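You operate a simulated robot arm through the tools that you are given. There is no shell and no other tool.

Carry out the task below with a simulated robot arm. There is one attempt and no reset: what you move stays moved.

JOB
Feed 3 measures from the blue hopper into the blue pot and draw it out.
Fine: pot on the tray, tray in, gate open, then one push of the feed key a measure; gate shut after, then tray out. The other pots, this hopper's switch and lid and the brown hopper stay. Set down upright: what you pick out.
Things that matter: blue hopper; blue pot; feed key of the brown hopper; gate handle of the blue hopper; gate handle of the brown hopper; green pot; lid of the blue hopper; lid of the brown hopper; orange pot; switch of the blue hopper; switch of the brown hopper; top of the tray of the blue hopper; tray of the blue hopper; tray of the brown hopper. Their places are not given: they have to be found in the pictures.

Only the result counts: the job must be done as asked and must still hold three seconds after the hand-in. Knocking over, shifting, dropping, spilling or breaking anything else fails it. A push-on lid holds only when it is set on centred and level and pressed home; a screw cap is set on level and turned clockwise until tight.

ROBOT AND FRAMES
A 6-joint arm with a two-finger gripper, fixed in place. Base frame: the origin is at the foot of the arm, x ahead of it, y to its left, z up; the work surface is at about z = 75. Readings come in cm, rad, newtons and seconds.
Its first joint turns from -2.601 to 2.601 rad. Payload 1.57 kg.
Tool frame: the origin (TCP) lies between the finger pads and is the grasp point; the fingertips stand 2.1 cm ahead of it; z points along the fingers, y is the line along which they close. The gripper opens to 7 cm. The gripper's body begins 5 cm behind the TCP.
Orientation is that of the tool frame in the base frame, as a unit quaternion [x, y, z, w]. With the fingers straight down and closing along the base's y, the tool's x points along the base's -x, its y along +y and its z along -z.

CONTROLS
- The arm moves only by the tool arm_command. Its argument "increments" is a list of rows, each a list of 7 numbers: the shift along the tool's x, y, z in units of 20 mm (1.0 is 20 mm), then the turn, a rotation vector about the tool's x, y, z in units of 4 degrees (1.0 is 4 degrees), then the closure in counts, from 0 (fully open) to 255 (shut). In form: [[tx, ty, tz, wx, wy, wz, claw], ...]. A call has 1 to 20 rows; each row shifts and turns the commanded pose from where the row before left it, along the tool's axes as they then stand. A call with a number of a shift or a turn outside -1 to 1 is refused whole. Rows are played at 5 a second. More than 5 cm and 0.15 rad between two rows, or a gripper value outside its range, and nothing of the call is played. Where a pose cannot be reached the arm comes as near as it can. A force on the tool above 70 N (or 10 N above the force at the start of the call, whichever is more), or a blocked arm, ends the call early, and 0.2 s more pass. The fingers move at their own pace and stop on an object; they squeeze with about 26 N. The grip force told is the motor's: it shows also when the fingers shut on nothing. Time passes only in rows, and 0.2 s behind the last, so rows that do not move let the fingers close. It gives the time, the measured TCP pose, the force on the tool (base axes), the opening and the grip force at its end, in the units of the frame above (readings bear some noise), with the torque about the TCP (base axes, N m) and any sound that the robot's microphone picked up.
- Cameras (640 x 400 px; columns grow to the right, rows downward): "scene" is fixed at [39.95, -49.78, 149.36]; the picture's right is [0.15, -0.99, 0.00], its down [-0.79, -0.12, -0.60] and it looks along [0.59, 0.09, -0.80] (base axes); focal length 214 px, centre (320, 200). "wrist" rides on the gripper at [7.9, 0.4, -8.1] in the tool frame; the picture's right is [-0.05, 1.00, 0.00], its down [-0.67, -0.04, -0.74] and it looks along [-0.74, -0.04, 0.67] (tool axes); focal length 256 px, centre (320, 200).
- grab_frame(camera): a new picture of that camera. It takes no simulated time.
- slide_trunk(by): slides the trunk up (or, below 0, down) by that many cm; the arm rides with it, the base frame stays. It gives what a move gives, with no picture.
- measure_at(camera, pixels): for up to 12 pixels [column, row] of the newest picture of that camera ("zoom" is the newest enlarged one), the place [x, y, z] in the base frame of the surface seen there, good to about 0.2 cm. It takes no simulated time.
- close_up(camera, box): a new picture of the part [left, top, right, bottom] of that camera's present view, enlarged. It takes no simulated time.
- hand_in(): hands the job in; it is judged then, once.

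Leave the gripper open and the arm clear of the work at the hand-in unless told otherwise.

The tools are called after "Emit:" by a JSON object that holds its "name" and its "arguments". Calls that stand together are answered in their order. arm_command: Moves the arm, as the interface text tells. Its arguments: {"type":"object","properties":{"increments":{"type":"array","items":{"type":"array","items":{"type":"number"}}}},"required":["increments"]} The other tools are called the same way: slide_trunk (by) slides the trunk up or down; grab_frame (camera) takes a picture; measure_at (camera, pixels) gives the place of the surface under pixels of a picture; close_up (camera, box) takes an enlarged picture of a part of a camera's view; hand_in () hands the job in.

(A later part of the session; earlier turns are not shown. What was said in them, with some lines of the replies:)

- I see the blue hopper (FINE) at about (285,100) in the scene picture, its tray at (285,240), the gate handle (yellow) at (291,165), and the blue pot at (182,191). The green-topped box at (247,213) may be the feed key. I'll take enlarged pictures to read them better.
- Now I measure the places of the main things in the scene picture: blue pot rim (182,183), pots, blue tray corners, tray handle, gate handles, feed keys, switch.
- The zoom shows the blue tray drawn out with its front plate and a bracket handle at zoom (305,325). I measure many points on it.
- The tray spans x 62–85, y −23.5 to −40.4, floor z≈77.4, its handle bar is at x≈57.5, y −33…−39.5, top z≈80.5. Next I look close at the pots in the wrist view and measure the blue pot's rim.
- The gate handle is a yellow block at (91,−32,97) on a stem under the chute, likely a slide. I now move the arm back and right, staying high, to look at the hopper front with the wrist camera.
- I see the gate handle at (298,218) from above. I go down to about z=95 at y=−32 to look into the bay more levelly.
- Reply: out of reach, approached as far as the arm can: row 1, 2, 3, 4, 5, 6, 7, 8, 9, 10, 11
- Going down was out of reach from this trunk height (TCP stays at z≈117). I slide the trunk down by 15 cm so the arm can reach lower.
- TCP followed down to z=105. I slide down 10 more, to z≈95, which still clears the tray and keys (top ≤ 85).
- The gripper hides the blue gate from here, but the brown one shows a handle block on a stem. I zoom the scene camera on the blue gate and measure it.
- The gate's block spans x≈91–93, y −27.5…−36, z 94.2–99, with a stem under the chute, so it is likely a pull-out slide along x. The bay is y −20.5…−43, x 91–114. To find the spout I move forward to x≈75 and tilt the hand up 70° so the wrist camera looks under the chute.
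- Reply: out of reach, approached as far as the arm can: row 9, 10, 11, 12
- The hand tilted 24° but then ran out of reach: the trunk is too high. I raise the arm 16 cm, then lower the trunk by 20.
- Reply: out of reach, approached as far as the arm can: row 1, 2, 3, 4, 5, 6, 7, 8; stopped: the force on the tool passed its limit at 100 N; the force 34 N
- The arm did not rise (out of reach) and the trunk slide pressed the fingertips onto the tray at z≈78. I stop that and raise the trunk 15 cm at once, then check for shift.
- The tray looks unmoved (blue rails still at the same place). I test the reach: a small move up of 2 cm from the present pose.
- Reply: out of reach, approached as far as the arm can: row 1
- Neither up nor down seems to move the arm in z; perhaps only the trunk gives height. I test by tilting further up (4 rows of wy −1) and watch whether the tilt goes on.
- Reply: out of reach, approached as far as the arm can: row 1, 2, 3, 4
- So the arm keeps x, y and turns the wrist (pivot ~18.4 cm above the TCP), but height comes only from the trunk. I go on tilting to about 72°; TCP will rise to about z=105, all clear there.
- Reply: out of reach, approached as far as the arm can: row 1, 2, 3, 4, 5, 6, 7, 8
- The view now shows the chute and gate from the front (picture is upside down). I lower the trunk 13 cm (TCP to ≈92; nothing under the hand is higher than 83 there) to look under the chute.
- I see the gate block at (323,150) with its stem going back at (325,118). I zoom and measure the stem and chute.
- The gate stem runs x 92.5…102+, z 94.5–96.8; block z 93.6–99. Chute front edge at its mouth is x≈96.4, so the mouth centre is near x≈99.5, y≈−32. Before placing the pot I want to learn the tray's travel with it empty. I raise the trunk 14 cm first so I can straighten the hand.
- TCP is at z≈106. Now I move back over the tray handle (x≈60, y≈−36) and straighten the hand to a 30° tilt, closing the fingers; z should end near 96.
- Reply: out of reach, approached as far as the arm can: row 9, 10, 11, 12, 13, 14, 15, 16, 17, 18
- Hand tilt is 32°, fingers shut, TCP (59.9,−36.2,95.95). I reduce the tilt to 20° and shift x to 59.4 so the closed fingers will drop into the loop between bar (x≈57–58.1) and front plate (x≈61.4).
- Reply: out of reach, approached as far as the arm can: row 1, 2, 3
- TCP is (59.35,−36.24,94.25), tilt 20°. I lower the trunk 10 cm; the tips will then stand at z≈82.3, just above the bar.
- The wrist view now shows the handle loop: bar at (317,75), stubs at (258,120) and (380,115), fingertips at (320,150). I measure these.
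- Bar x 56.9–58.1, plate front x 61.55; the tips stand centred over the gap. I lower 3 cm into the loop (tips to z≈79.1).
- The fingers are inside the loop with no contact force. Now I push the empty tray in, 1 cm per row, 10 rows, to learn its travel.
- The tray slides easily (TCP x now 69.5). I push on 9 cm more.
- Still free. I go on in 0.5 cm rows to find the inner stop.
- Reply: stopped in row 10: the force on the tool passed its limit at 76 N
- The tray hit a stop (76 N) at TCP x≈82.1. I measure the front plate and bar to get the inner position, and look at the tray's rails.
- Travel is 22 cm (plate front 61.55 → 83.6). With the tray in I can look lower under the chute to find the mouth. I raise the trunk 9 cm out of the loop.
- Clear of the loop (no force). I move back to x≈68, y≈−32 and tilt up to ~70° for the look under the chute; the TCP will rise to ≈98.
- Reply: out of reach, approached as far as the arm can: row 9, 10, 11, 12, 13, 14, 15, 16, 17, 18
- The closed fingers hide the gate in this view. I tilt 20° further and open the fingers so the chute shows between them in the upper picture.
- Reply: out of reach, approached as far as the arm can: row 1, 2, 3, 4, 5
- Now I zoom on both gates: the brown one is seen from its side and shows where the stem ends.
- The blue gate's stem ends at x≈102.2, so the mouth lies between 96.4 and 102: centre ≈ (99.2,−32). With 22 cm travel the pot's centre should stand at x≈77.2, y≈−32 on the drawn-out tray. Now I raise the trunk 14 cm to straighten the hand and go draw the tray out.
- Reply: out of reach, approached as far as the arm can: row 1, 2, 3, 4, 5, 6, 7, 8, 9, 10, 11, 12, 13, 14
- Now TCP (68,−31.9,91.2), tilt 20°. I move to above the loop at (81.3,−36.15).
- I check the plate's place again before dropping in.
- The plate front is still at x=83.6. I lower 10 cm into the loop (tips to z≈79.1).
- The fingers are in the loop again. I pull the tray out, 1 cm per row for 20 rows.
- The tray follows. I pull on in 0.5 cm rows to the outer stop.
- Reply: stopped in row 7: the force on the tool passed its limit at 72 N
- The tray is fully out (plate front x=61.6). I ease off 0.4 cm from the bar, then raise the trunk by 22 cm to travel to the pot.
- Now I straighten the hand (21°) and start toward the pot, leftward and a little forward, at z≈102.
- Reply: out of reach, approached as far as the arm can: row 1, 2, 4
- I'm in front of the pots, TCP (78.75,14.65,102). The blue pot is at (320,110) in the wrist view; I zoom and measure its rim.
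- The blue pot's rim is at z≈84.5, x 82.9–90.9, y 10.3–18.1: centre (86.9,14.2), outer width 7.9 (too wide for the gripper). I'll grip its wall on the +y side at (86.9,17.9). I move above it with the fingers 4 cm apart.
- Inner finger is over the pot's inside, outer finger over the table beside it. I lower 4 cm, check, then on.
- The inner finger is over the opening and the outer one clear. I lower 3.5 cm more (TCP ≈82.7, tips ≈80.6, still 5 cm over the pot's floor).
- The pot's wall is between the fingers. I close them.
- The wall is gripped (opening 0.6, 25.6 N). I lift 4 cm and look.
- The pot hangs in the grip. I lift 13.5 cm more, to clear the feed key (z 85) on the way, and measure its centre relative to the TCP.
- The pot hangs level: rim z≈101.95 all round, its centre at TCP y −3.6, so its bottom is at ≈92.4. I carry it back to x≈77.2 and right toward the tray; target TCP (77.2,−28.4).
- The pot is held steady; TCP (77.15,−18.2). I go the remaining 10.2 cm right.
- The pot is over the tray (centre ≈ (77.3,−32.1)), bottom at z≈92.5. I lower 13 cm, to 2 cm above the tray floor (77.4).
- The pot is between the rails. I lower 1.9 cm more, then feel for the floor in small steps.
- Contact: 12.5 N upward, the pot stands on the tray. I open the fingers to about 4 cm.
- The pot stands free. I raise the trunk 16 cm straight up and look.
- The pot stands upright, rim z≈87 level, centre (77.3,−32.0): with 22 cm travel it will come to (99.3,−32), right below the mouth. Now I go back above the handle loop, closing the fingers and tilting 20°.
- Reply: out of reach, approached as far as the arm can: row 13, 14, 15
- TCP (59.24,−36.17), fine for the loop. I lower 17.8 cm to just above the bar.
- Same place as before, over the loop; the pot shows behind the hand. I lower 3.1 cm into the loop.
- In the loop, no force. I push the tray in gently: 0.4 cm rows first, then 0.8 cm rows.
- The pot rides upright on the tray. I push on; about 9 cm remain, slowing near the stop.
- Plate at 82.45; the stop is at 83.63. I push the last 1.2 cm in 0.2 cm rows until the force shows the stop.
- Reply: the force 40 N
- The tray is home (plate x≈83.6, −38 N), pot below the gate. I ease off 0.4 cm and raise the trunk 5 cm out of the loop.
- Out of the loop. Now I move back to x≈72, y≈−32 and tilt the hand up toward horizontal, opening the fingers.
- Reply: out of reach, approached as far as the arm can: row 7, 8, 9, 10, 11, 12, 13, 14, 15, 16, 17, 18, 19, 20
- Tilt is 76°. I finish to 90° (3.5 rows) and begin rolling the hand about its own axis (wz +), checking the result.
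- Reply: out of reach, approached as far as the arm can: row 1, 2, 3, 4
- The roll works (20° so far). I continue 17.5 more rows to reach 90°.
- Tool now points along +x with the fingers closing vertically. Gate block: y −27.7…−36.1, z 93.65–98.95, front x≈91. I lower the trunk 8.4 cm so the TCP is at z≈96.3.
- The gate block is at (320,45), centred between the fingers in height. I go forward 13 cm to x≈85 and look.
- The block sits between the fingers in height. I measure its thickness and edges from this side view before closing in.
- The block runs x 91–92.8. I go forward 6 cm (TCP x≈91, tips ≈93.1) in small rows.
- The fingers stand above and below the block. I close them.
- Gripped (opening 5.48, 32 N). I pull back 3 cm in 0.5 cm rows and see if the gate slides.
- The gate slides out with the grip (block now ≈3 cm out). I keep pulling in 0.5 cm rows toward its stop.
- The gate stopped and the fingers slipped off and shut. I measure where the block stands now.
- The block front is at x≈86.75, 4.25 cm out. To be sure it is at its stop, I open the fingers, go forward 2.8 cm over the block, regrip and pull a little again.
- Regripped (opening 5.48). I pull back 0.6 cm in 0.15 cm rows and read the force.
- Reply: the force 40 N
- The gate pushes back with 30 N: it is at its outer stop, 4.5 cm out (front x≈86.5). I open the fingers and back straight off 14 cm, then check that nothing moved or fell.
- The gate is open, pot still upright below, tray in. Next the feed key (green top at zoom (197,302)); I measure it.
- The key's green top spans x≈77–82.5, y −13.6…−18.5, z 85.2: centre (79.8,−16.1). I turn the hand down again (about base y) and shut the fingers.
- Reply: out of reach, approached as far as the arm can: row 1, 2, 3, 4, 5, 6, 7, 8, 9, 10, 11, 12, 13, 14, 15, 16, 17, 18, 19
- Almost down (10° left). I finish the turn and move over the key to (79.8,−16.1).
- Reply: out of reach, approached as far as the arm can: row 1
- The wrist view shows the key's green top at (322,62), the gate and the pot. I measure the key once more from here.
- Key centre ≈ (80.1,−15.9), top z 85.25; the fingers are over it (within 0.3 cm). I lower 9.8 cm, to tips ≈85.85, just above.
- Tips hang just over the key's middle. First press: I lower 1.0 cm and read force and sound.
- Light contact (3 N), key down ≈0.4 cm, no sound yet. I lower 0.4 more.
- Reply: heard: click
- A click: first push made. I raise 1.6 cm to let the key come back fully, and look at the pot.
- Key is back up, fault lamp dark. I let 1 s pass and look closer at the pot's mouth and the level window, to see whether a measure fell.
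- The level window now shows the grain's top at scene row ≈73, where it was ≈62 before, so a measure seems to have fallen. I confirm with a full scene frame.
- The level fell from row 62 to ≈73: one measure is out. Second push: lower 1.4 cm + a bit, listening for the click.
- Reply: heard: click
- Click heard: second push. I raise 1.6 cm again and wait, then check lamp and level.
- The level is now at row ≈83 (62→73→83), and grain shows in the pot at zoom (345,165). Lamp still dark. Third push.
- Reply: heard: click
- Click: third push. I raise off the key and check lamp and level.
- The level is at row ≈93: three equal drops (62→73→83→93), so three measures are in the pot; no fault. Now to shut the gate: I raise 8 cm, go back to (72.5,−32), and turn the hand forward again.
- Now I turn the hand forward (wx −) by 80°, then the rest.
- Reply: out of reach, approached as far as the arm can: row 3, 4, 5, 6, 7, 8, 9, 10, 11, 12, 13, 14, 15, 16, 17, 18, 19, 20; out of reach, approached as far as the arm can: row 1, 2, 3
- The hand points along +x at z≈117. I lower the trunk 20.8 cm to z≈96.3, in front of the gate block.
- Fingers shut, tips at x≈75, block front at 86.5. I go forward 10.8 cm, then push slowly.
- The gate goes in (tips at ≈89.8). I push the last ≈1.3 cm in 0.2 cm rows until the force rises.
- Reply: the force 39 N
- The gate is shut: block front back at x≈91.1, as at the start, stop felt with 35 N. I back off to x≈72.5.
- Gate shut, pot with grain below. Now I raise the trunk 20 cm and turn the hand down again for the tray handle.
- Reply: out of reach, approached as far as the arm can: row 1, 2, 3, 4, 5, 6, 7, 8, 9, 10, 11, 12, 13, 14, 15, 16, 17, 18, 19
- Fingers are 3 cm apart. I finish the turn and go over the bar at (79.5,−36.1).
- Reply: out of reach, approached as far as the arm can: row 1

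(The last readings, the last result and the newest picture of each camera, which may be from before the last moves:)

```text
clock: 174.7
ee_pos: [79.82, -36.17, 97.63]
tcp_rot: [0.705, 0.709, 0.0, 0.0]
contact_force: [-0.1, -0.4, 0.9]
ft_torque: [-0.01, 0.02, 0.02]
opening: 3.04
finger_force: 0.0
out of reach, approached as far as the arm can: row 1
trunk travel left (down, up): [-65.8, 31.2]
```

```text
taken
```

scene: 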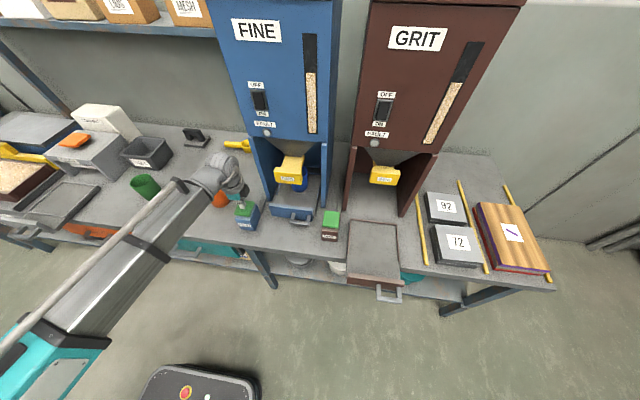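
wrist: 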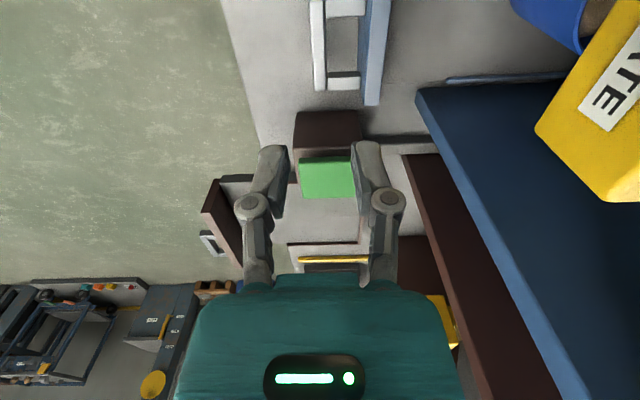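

The handle shows at the top: bar at (318,45), plate at (375,50). I measure them for the grip.

Emit:
{"name": "measure_at", "arguments": {"camera": "wrist", "pixels": [[316, 40], [323, 40], [312, 40], [345, 8], [345, 80], [368, 60], [378, 60], [318, 85], [318, 3]]}}

Emit:
{"name": "close_up", "arguments": {"camera": "wrist", "box": [280, 0, 420, 120]}}

```text
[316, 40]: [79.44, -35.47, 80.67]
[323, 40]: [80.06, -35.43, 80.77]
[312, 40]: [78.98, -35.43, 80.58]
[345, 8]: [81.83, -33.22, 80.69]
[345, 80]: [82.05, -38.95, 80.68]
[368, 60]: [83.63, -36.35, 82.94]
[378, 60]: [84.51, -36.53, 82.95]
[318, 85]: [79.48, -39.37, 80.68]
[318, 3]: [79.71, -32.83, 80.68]
```

```text
3.33 times, centred on (350, 60) of wrist
```

zoom: 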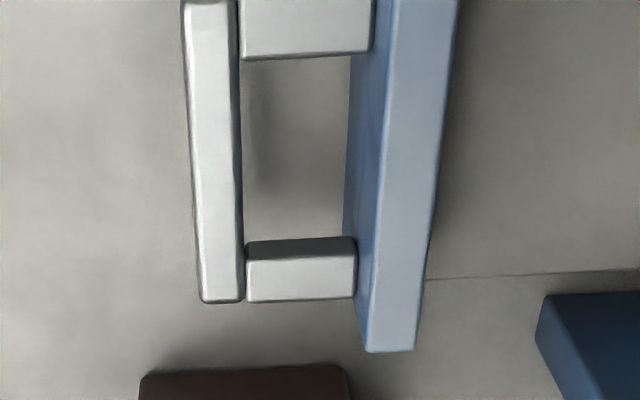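

Bar x 78.9–80.25, centre 79.55. I shift 0.27 cm back and lower 13 cm.

Emit:
{"name": "arm_command", "arguments": {"increments": [[0, -0.135, 0, 0, 0, 0, 145], [0, 0, 0, 0, 0, 0, 145]]}}

Emit:
{"name": "slide_trunk", "arguments": {"by": -13}}

Emit:
{"name": "grab_frame", "arguments": {"camera": "wrist"}}

```text
clock: 175.3
ee_pos: [79.38, -35.99, 97.73]
tcp_rot: [0.706, 0.708, 0.0, 0.0]
contact_force: [1.1, 0.1, -0.4]
ft_torque: [0.02, 0.02, -0.02]
opening: 3.0
finger_force: 0.0
trunk travel left (down, up): [-65.8, 31.2]
```

```text
clock: 176.9
ee_pos: [79.39, -36.11, 84.69]
tcp_rot: [0.706, 0.709, 0.001, 0.0]
contact_force: [0.5, 0.1, 0.1]
ft_torque: [-0.03, 0.0, 0.02]
opening: 3.0
finger_force: 0.0
trunk travel left (down, up): [-52.8, 44.2]
```

```text
taken
```

wrist: 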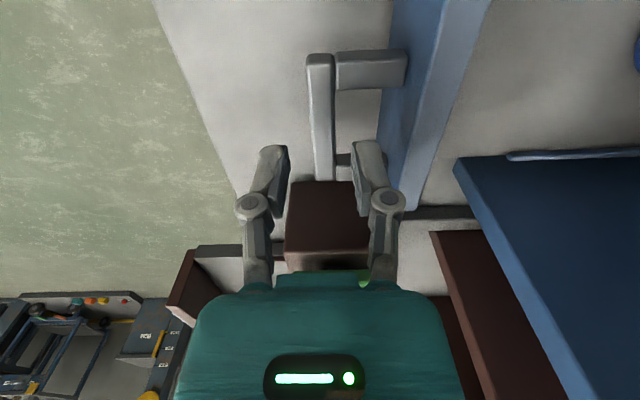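

The bar lies between the fingers. I lower 4.2 cm (TCP ≈80.5, tips ≈78.4).

Emit:
{"name": "slide_trunk", "arguments": {"by": -4.2}}

```text
clock: 177.7
ee_pos: [79.43, -36.09, 80.5]
tcp_rot: [0.706, 0.708, 0.0, -0.001]
contact_force: [0.0, -0.8, -1.0]
ft_torque: [0.05, 0.0, -0.01]
opening: 3.0
finger_force: 0.0
trunk travel left (down, up): [-48.6, 48.4]
```

No contact; I close on the bar.

Emit:
{"name": "arm_command", "arguments": {"increments": [[0, 0, 0, 0, 0, 0, 170], [0, 0, 0, 0, 0, 0, 200], [0, 0, 0, 0, 0, 0, 255], [0, 0, 0, 0, 0, 0, 255], [0, 0, 0, 0, 0, 0, 255]]}}

Emit:
{"name": "grab_frame", "arguments": {"camera": "wrist"}}

```text
clock: 178.9
ee_pos: [79.26, -36.06, 80.53]
tcp_rot: [0.707, 0.707, 0.0, -0.001]
contact_force: [0.0, 0.2, 0.3]
ft_torque: [-0.03, 0.01, -0.49]
opening: 1.28
finger_force: 32.1
trunk travel left (down, up): [-48.6, 48.4]
```

```text
taken
```

wrist: 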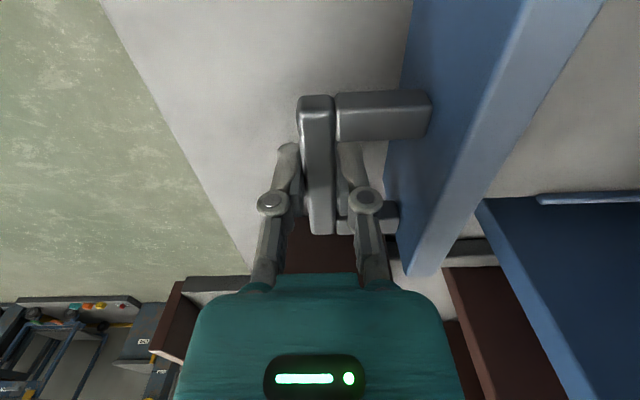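

The bar is gripped (1.28 cm). I draw the tray out gently, ramping up to 0.7 cm per row.

Emit:
{"name": "arm_command", "arguments": {"increments": [[0, -0.05, 0, 0, 0, 0, 255], [0, -0.1, 0, 0, 0, 0, 255], [0, -0.2, 0, 0, 0, 0, 255], [0, -0.3, 0, 0, 0, 0, 255], [0, -0.35, 0, 0, 0, 0, 255], [0, -0.35, 0, 0, 0, 0, 255], [0, -0.35, 0, 0, 0, 0, 255], [0, -0.35, 0, 0, 0, 0, 255], [0, -0.35, 0, 0, 0, 0, 255], [0, -0.35, 0, 0, 0, 0, 255], [0, -0.35, 0, 0, 0, 0, 255], [0, -0.35, 0, 0, 0, 0, 255], [0, -0.35, 0, 0, 0, 0, 255], [0, -0.35, 0, 0, 0, 0, 255], [0, -0.35, 0, 0, 0, 0, 255], [0, -0.35, 0, 0, 0, 0, 255], [0, -0.35, 0, 0, 0, 0, 255], [0, -0.3, 0, 0, 0, 0, 255], [0, -0.2, 0, 0, 0, 0, 255], [0, -0.1, 0, 0, 0, 0, 255]]}}

Emit:
{"name": "close_up", "arguments": {"camera": "scene", "box": [230, 130, 350, 260]}}

```text
clock: 183.1
ee_pos: [67.66, -36.07, 80.5]
tcp_rot: [0.706, 0.708, 0.0, 0.0]
contact_force: [1.0, 2.4, -0.9]
ft_torque: [-0.09, -0.02, -0.53]
opening: 1.31
finger_force: 32.1
trunk travel left (down, up): [-48.6, 48.4]
```

```text
3.08 times, centred on (290, 195) of scene
```

zoom: 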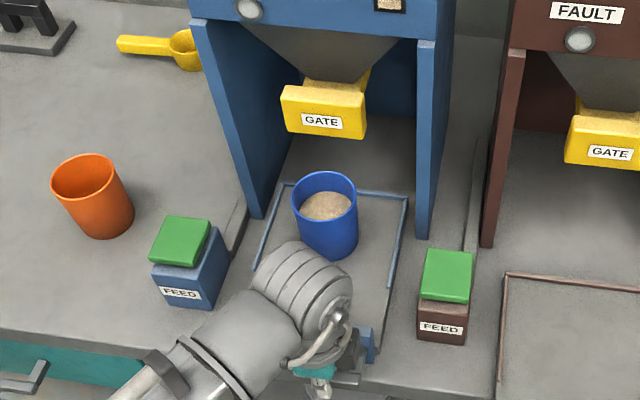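

The pot rides out with grain in it, nothing spilt. About 10.3 cm remain; I go on, slowing at the end.

Emit:
{"name": "arm_command", "arguments": {"increments": [[0, -0.1, 0, 0, 0, 0, 255], [0, -0.2, 0, 0, 0, 0, 255], [0, -0.3, 0, 0, 0, 0, 255], [0, -0.35, 0, 0, 0, 0, 255], [0, -0.35, 0, 0, 0, 0, 255], [0, -0.35, 0, 0, 0, 0, 255], [0, -0.35, 0, 0, 0, 0, 255], [0, -0.35, 0, 0, 0, 0, 255], [0, -0.35, 0, 0, 0, 0, 255], [0, -0.35, 0, 0, 0, 0, 255], [0, -0.35, 0, 0, 0, 0, 255], [0, -0.35, 0, 0, 0, 0, 255], [0, -0.35, 0, 0, 0, 0, 255], [0, -0.25, 0, 0, 0, 0, 255], [0, -0.15, 0, 0, 0, 0, 255], [0, -0.1, 0, 0, 0, 0, 255], [0, -0.1, 0, 0, 0, 0, 255]]}}

Emit:
{"name": "grab_frame", "arguments": {"camera": "wrist"}}

```text
clock: 186.7
ee_pos: [58.42, -36.12, 80.66]
tcp_rot: [0.706, 0.709, 0.0, 0.001]
contact_force: [1.9, 9.9, -5.1]
ft_torque: [0.1, -0.02, -0.49]
opening: 1.32
finger_force: 31.5
trunk travel left (down, up): [-48.6, 48.4]
```

```text
taken
```

wrist: 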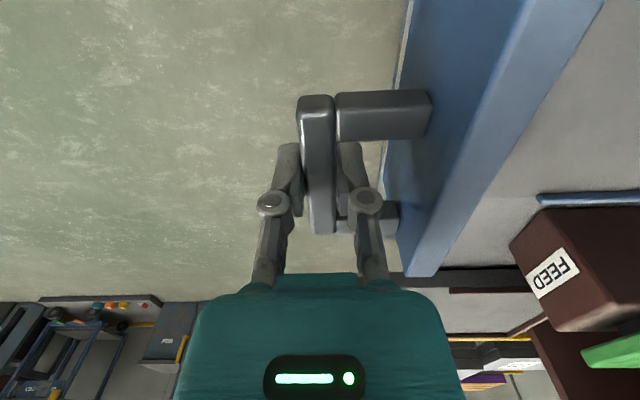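

TCP x=58.4; the outer stop should be ≈1 cm further. I pull in 0.15 cm rows until the force rises.

Emit:
{"name": "arm_command", "arguments": {"increments": [[0, -0.075, 0, 0, 0, 0, 255], [0, -0.075, 0, 0, 0, 0, 255], [0, -0.075, 0, 0, 0, 0, 255], [0, -0.075, 0, 0, 0, 0, 255], [0, -0.075, 0, 0, 0, 0, 255], [0, -0.075, 0, 0, 0, 0, 255], [0, -0.075, 0, 0, 0, 0, 255], [0, -0.075, 0, 0, 0, 0, 255]]}}

Emit:
{"name": "grab_frame", "arguments": {"camera": "wrist"}}

Emit:
{"name": "measure_at", "arguments": {"camera": "wrist", "pixels": [[420, 230], [450, 60], [470, 150]]}}

```text
clock: 188.5
ee_pos: [57.28, -36.18, 80.54]
tcp_rot: [0.706, 0.708, 0.001, 0.002]
contact_force: [24.7, 11.1, 9.1]
ft_torque: [0.51, -0.31, -0.44]
opening: 1.32
finger_force: 31.3
trunk travel left (down, up): [-48.6, 48.4]
```

```text
taken
```

wrist: 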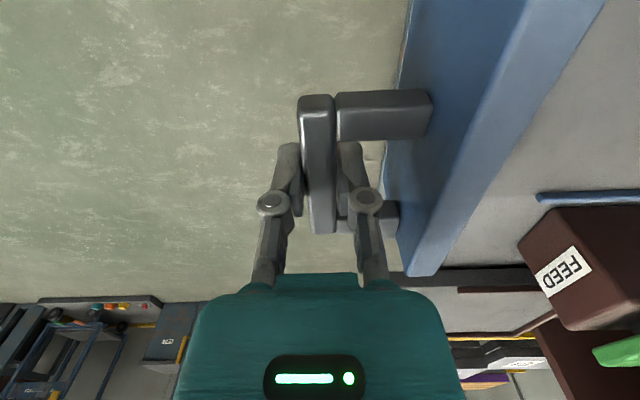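

```text
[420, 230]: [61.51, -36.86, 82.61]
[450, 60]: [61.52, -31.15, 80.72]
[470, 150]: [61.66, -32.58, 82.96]
```

The tray is fully out (plate x≈61.5, stop felt at 25 N). I open the fingers to 3 cm.

Emit:
{"name": "arm_command", "arguments": {"increments": [[0, 0, 0, 0, 0, 0, 200], [0, 0, 0, 0, 0, 0, 160], [0, 0, 0, 0, 0, 0, 145], [0, 0, 0, 0, 0, 0, 145]]}}

Emit:
{"name": "slide_trunk", "arguments": {"by": 6}}

```text
clock: 189.5
ee_pos: [57.12, -36.05, 80.61]
tcp_rot: [0.706, 0.708, 0.0, -0.001]
contact_force: [-0.8, 0.3, 0.3]
ft_torque: [0.03, 0.01, 0.0]
opening: 3.03
finger_force: 0.1
trunk travel left (down, up): [-48.6, 48.4]
```

```text
clock: 190.5
ee_pos: [57.09, -36.14, 86.51]
tcp_rot: [0.706, 0.708, 0.0, 0.0]
contact_force: [0.8, -0.2, -0.2]
ft_torque: [-0.01, 0.03, 0.0]
opening: 2.99
finger_force: 0.0
trunk travel left (down, up): [-54.6, 42.4]
```

Clear of the bar. I raise 22 cm more and look at everything.

Emit:
{"name": "slide_trunk", "arguments": {"by": 22}}

Emit:
{"name": "grab_frame", "arguments": {"camera": "scene"}}

Emit:
{"name": "close_up", "arguments": {"camera": "scene", "box": [220, 130, 360, 300]}}

```text
clock: 192.8
ee_pos: [57.21, -36.01, 108.44]
tcp_rot: [0.706, 0.708, 0.0, 0.0]
contact_force: [0.1, -1.1, -0.5]
ft_torque: [0.0, -0.01, -0.02]
opening: 3.03
finger_force: 0.1
trunk travel left (down, up): [-76.6, 20.4]
```

```text
taken
```

scene: 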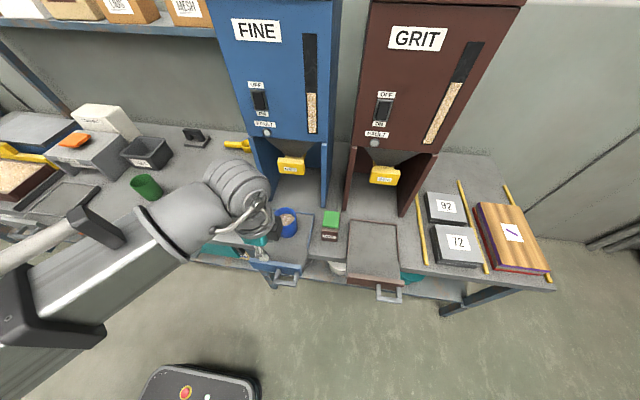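

```text
2.35 times, centred on (290, 215) of scene
```

zoom: 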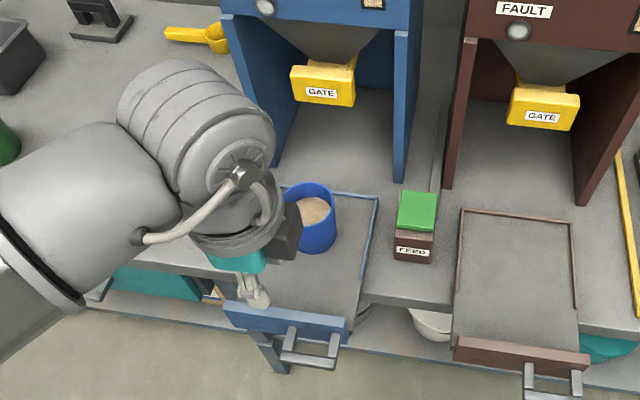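

Tray out, pot upright with grain, gate shut. I open the gripper fully and move the arm left, clear of the work, at z≈108.

Emit:
{"name": "arm_command", "arguments": {"increments": [[1, 0.25, 0, 0, 0, 0, 0], [1, 0.25, 0, 0, 0, 0, 0], [1, 0.25, 0, 0, 0, 0, 0], [1, 0.25, 0, 0, 0, 0, 0], [1, 0.25, 0, 0, 0, 0, 0], [1, 0.25, 0, 0, 0, 0, 0], [1, 0.25, 0, 0, 0, 0, 0], [1, 0.25, 0, 0, 0, 0, 0], [1, 0.25, 0, 0, 0, 0, 0], [1, 0.25, 0, 0, 0, 0, 0], [1, 0.25, 0, 0, 0, 0, 0], [1, 0.25, 0, 0, 0, 0, 0], [1, 0.25, 0, 0, 0, 0, 0], [1, 0.25, 0, 0, 0, 0, 0], [1, 0, 0, 0, 0, 0, 0], [1, 0, 0, 0, 0, 0, 0], [1, 0, 0, 0, 0, 0, 0], [1, 0, 0, 0, 0, 0, 0], [1, 0, 0, 0, 0, 0, 0], [1, 0, 0, 0, 0, 0, 0]]}}

Emit:
{"name": "grab_frame", "arguments": {"camera": "scene"}}

Emit:
{"name": "close_up", "arguments": {"camera": "scene", "box": [200, 120, 360, 300]}}

Emit:
{"name": "grab_frame", "arguments": {"camera": "wrist"}}

```text
clock: 197.1
ee_pos: [64.0, 3.87, 108.54]
tcp_rot: [0.706, 0.708, 0.0, 0.0]
contact_force: [-0.1, -0.2, 0.3]
ft_torque: [-0.01, 0.02, 0.04]
opening: 7.01
finger_force: 0.0
trunk travel left (down, up): [-76.6, 20.4]
```

```text
taken
```

scene: 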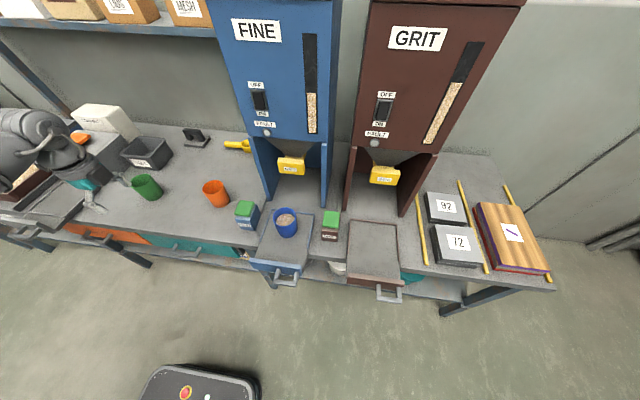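

```text
2.22 times, centred on (280, 210) of scene
```

zoom: 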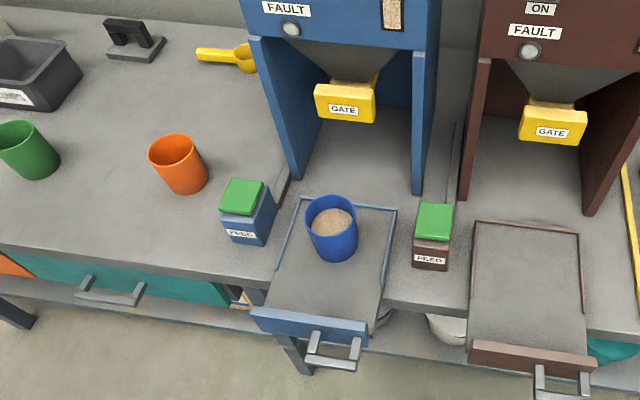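

```text
taken
```

wrist: 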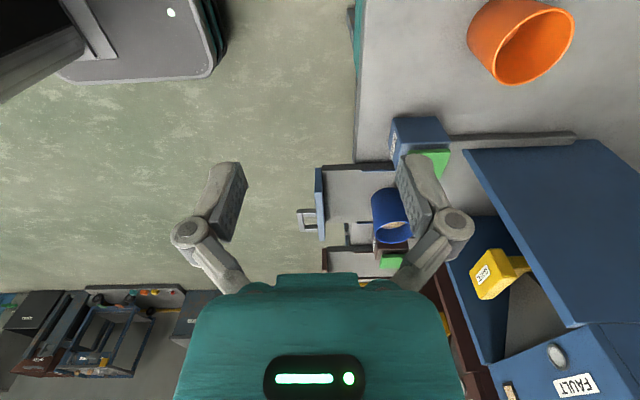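

Everything looks in order. I do a final check of the gate front, plate, pot rim and the other pots by measuring.

Emit:
{"name": "measure_at", "arguments": {"camera": "zoom", "pixels": [[345, 115], [280, 318], [308, 210], [355, 212], [332, 197], [335, 222], [310, 255], [552, 138], [240, 195], [178, 140], [25, 128], [500, 260]]}}

Emit:
{"name": "close_up", "arguments": {"camera": "scene", "box": [250, 190, 330, 280]}}

```text
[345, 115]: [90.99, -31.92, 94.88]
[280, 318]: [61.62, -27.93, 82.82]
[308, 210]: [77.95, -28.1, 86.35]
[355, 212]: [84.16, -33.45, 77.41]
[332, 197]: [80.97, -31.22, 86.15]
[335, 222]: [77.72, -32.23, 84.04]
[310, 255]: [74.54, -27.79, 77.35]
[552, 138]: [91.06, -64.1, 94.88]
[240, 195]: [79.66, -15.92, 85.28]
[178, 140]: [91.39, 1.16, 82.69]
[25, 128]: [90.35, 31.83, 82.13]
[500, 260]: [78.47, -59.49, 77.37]
```

```text
4.44 times, centred on (290, 235) of scene
```

zoom: 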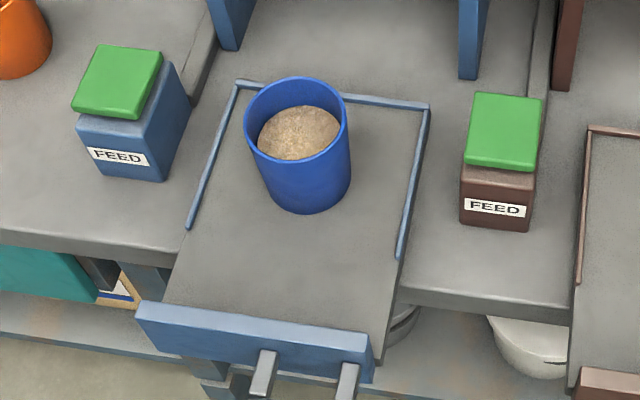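

The gate is shut (x≈91), the tray is out (plate x≈61.6), and the pot stands upright at (77.3,−32) holding three measures, with no grain spilt on the tray. The gripper is open and the arm is clear, so I hand in.

Emit:
{"name": "hand_in", "arguments": {}}

```text
The job is handed in.
```

The blue pot is filled with 3 measures from the blue hopper and drawn out on its tray. I handed the job in and no verdict came back.

- **Measures:** I pushed the feed key three times and heard one click each time. After each push the hopper's level window dropped by about the same amount, and the fault lamp stayed dark.
- **Pot and tray:** The tray is fully out. The pot stands upright on it with grain inside, and I saw no spilt grain.
- **Gate:** It was opened to its outer stop for feeding and is shut again in its starting place.
- **Left alone:** The other pots, the blue hopper's switch and lid, and the brown hopper were not touched.
- **Arm:** It is clear of the work with the gripper open.

**Mishap:** Early on I lowered the trunk onto the empty blue tray and the force limit stopped it at 100 N. I saw no shift, and the tray slid normally afterwards. I also slid the empty tray in and out once before placing the pot, to learn how far it travels.
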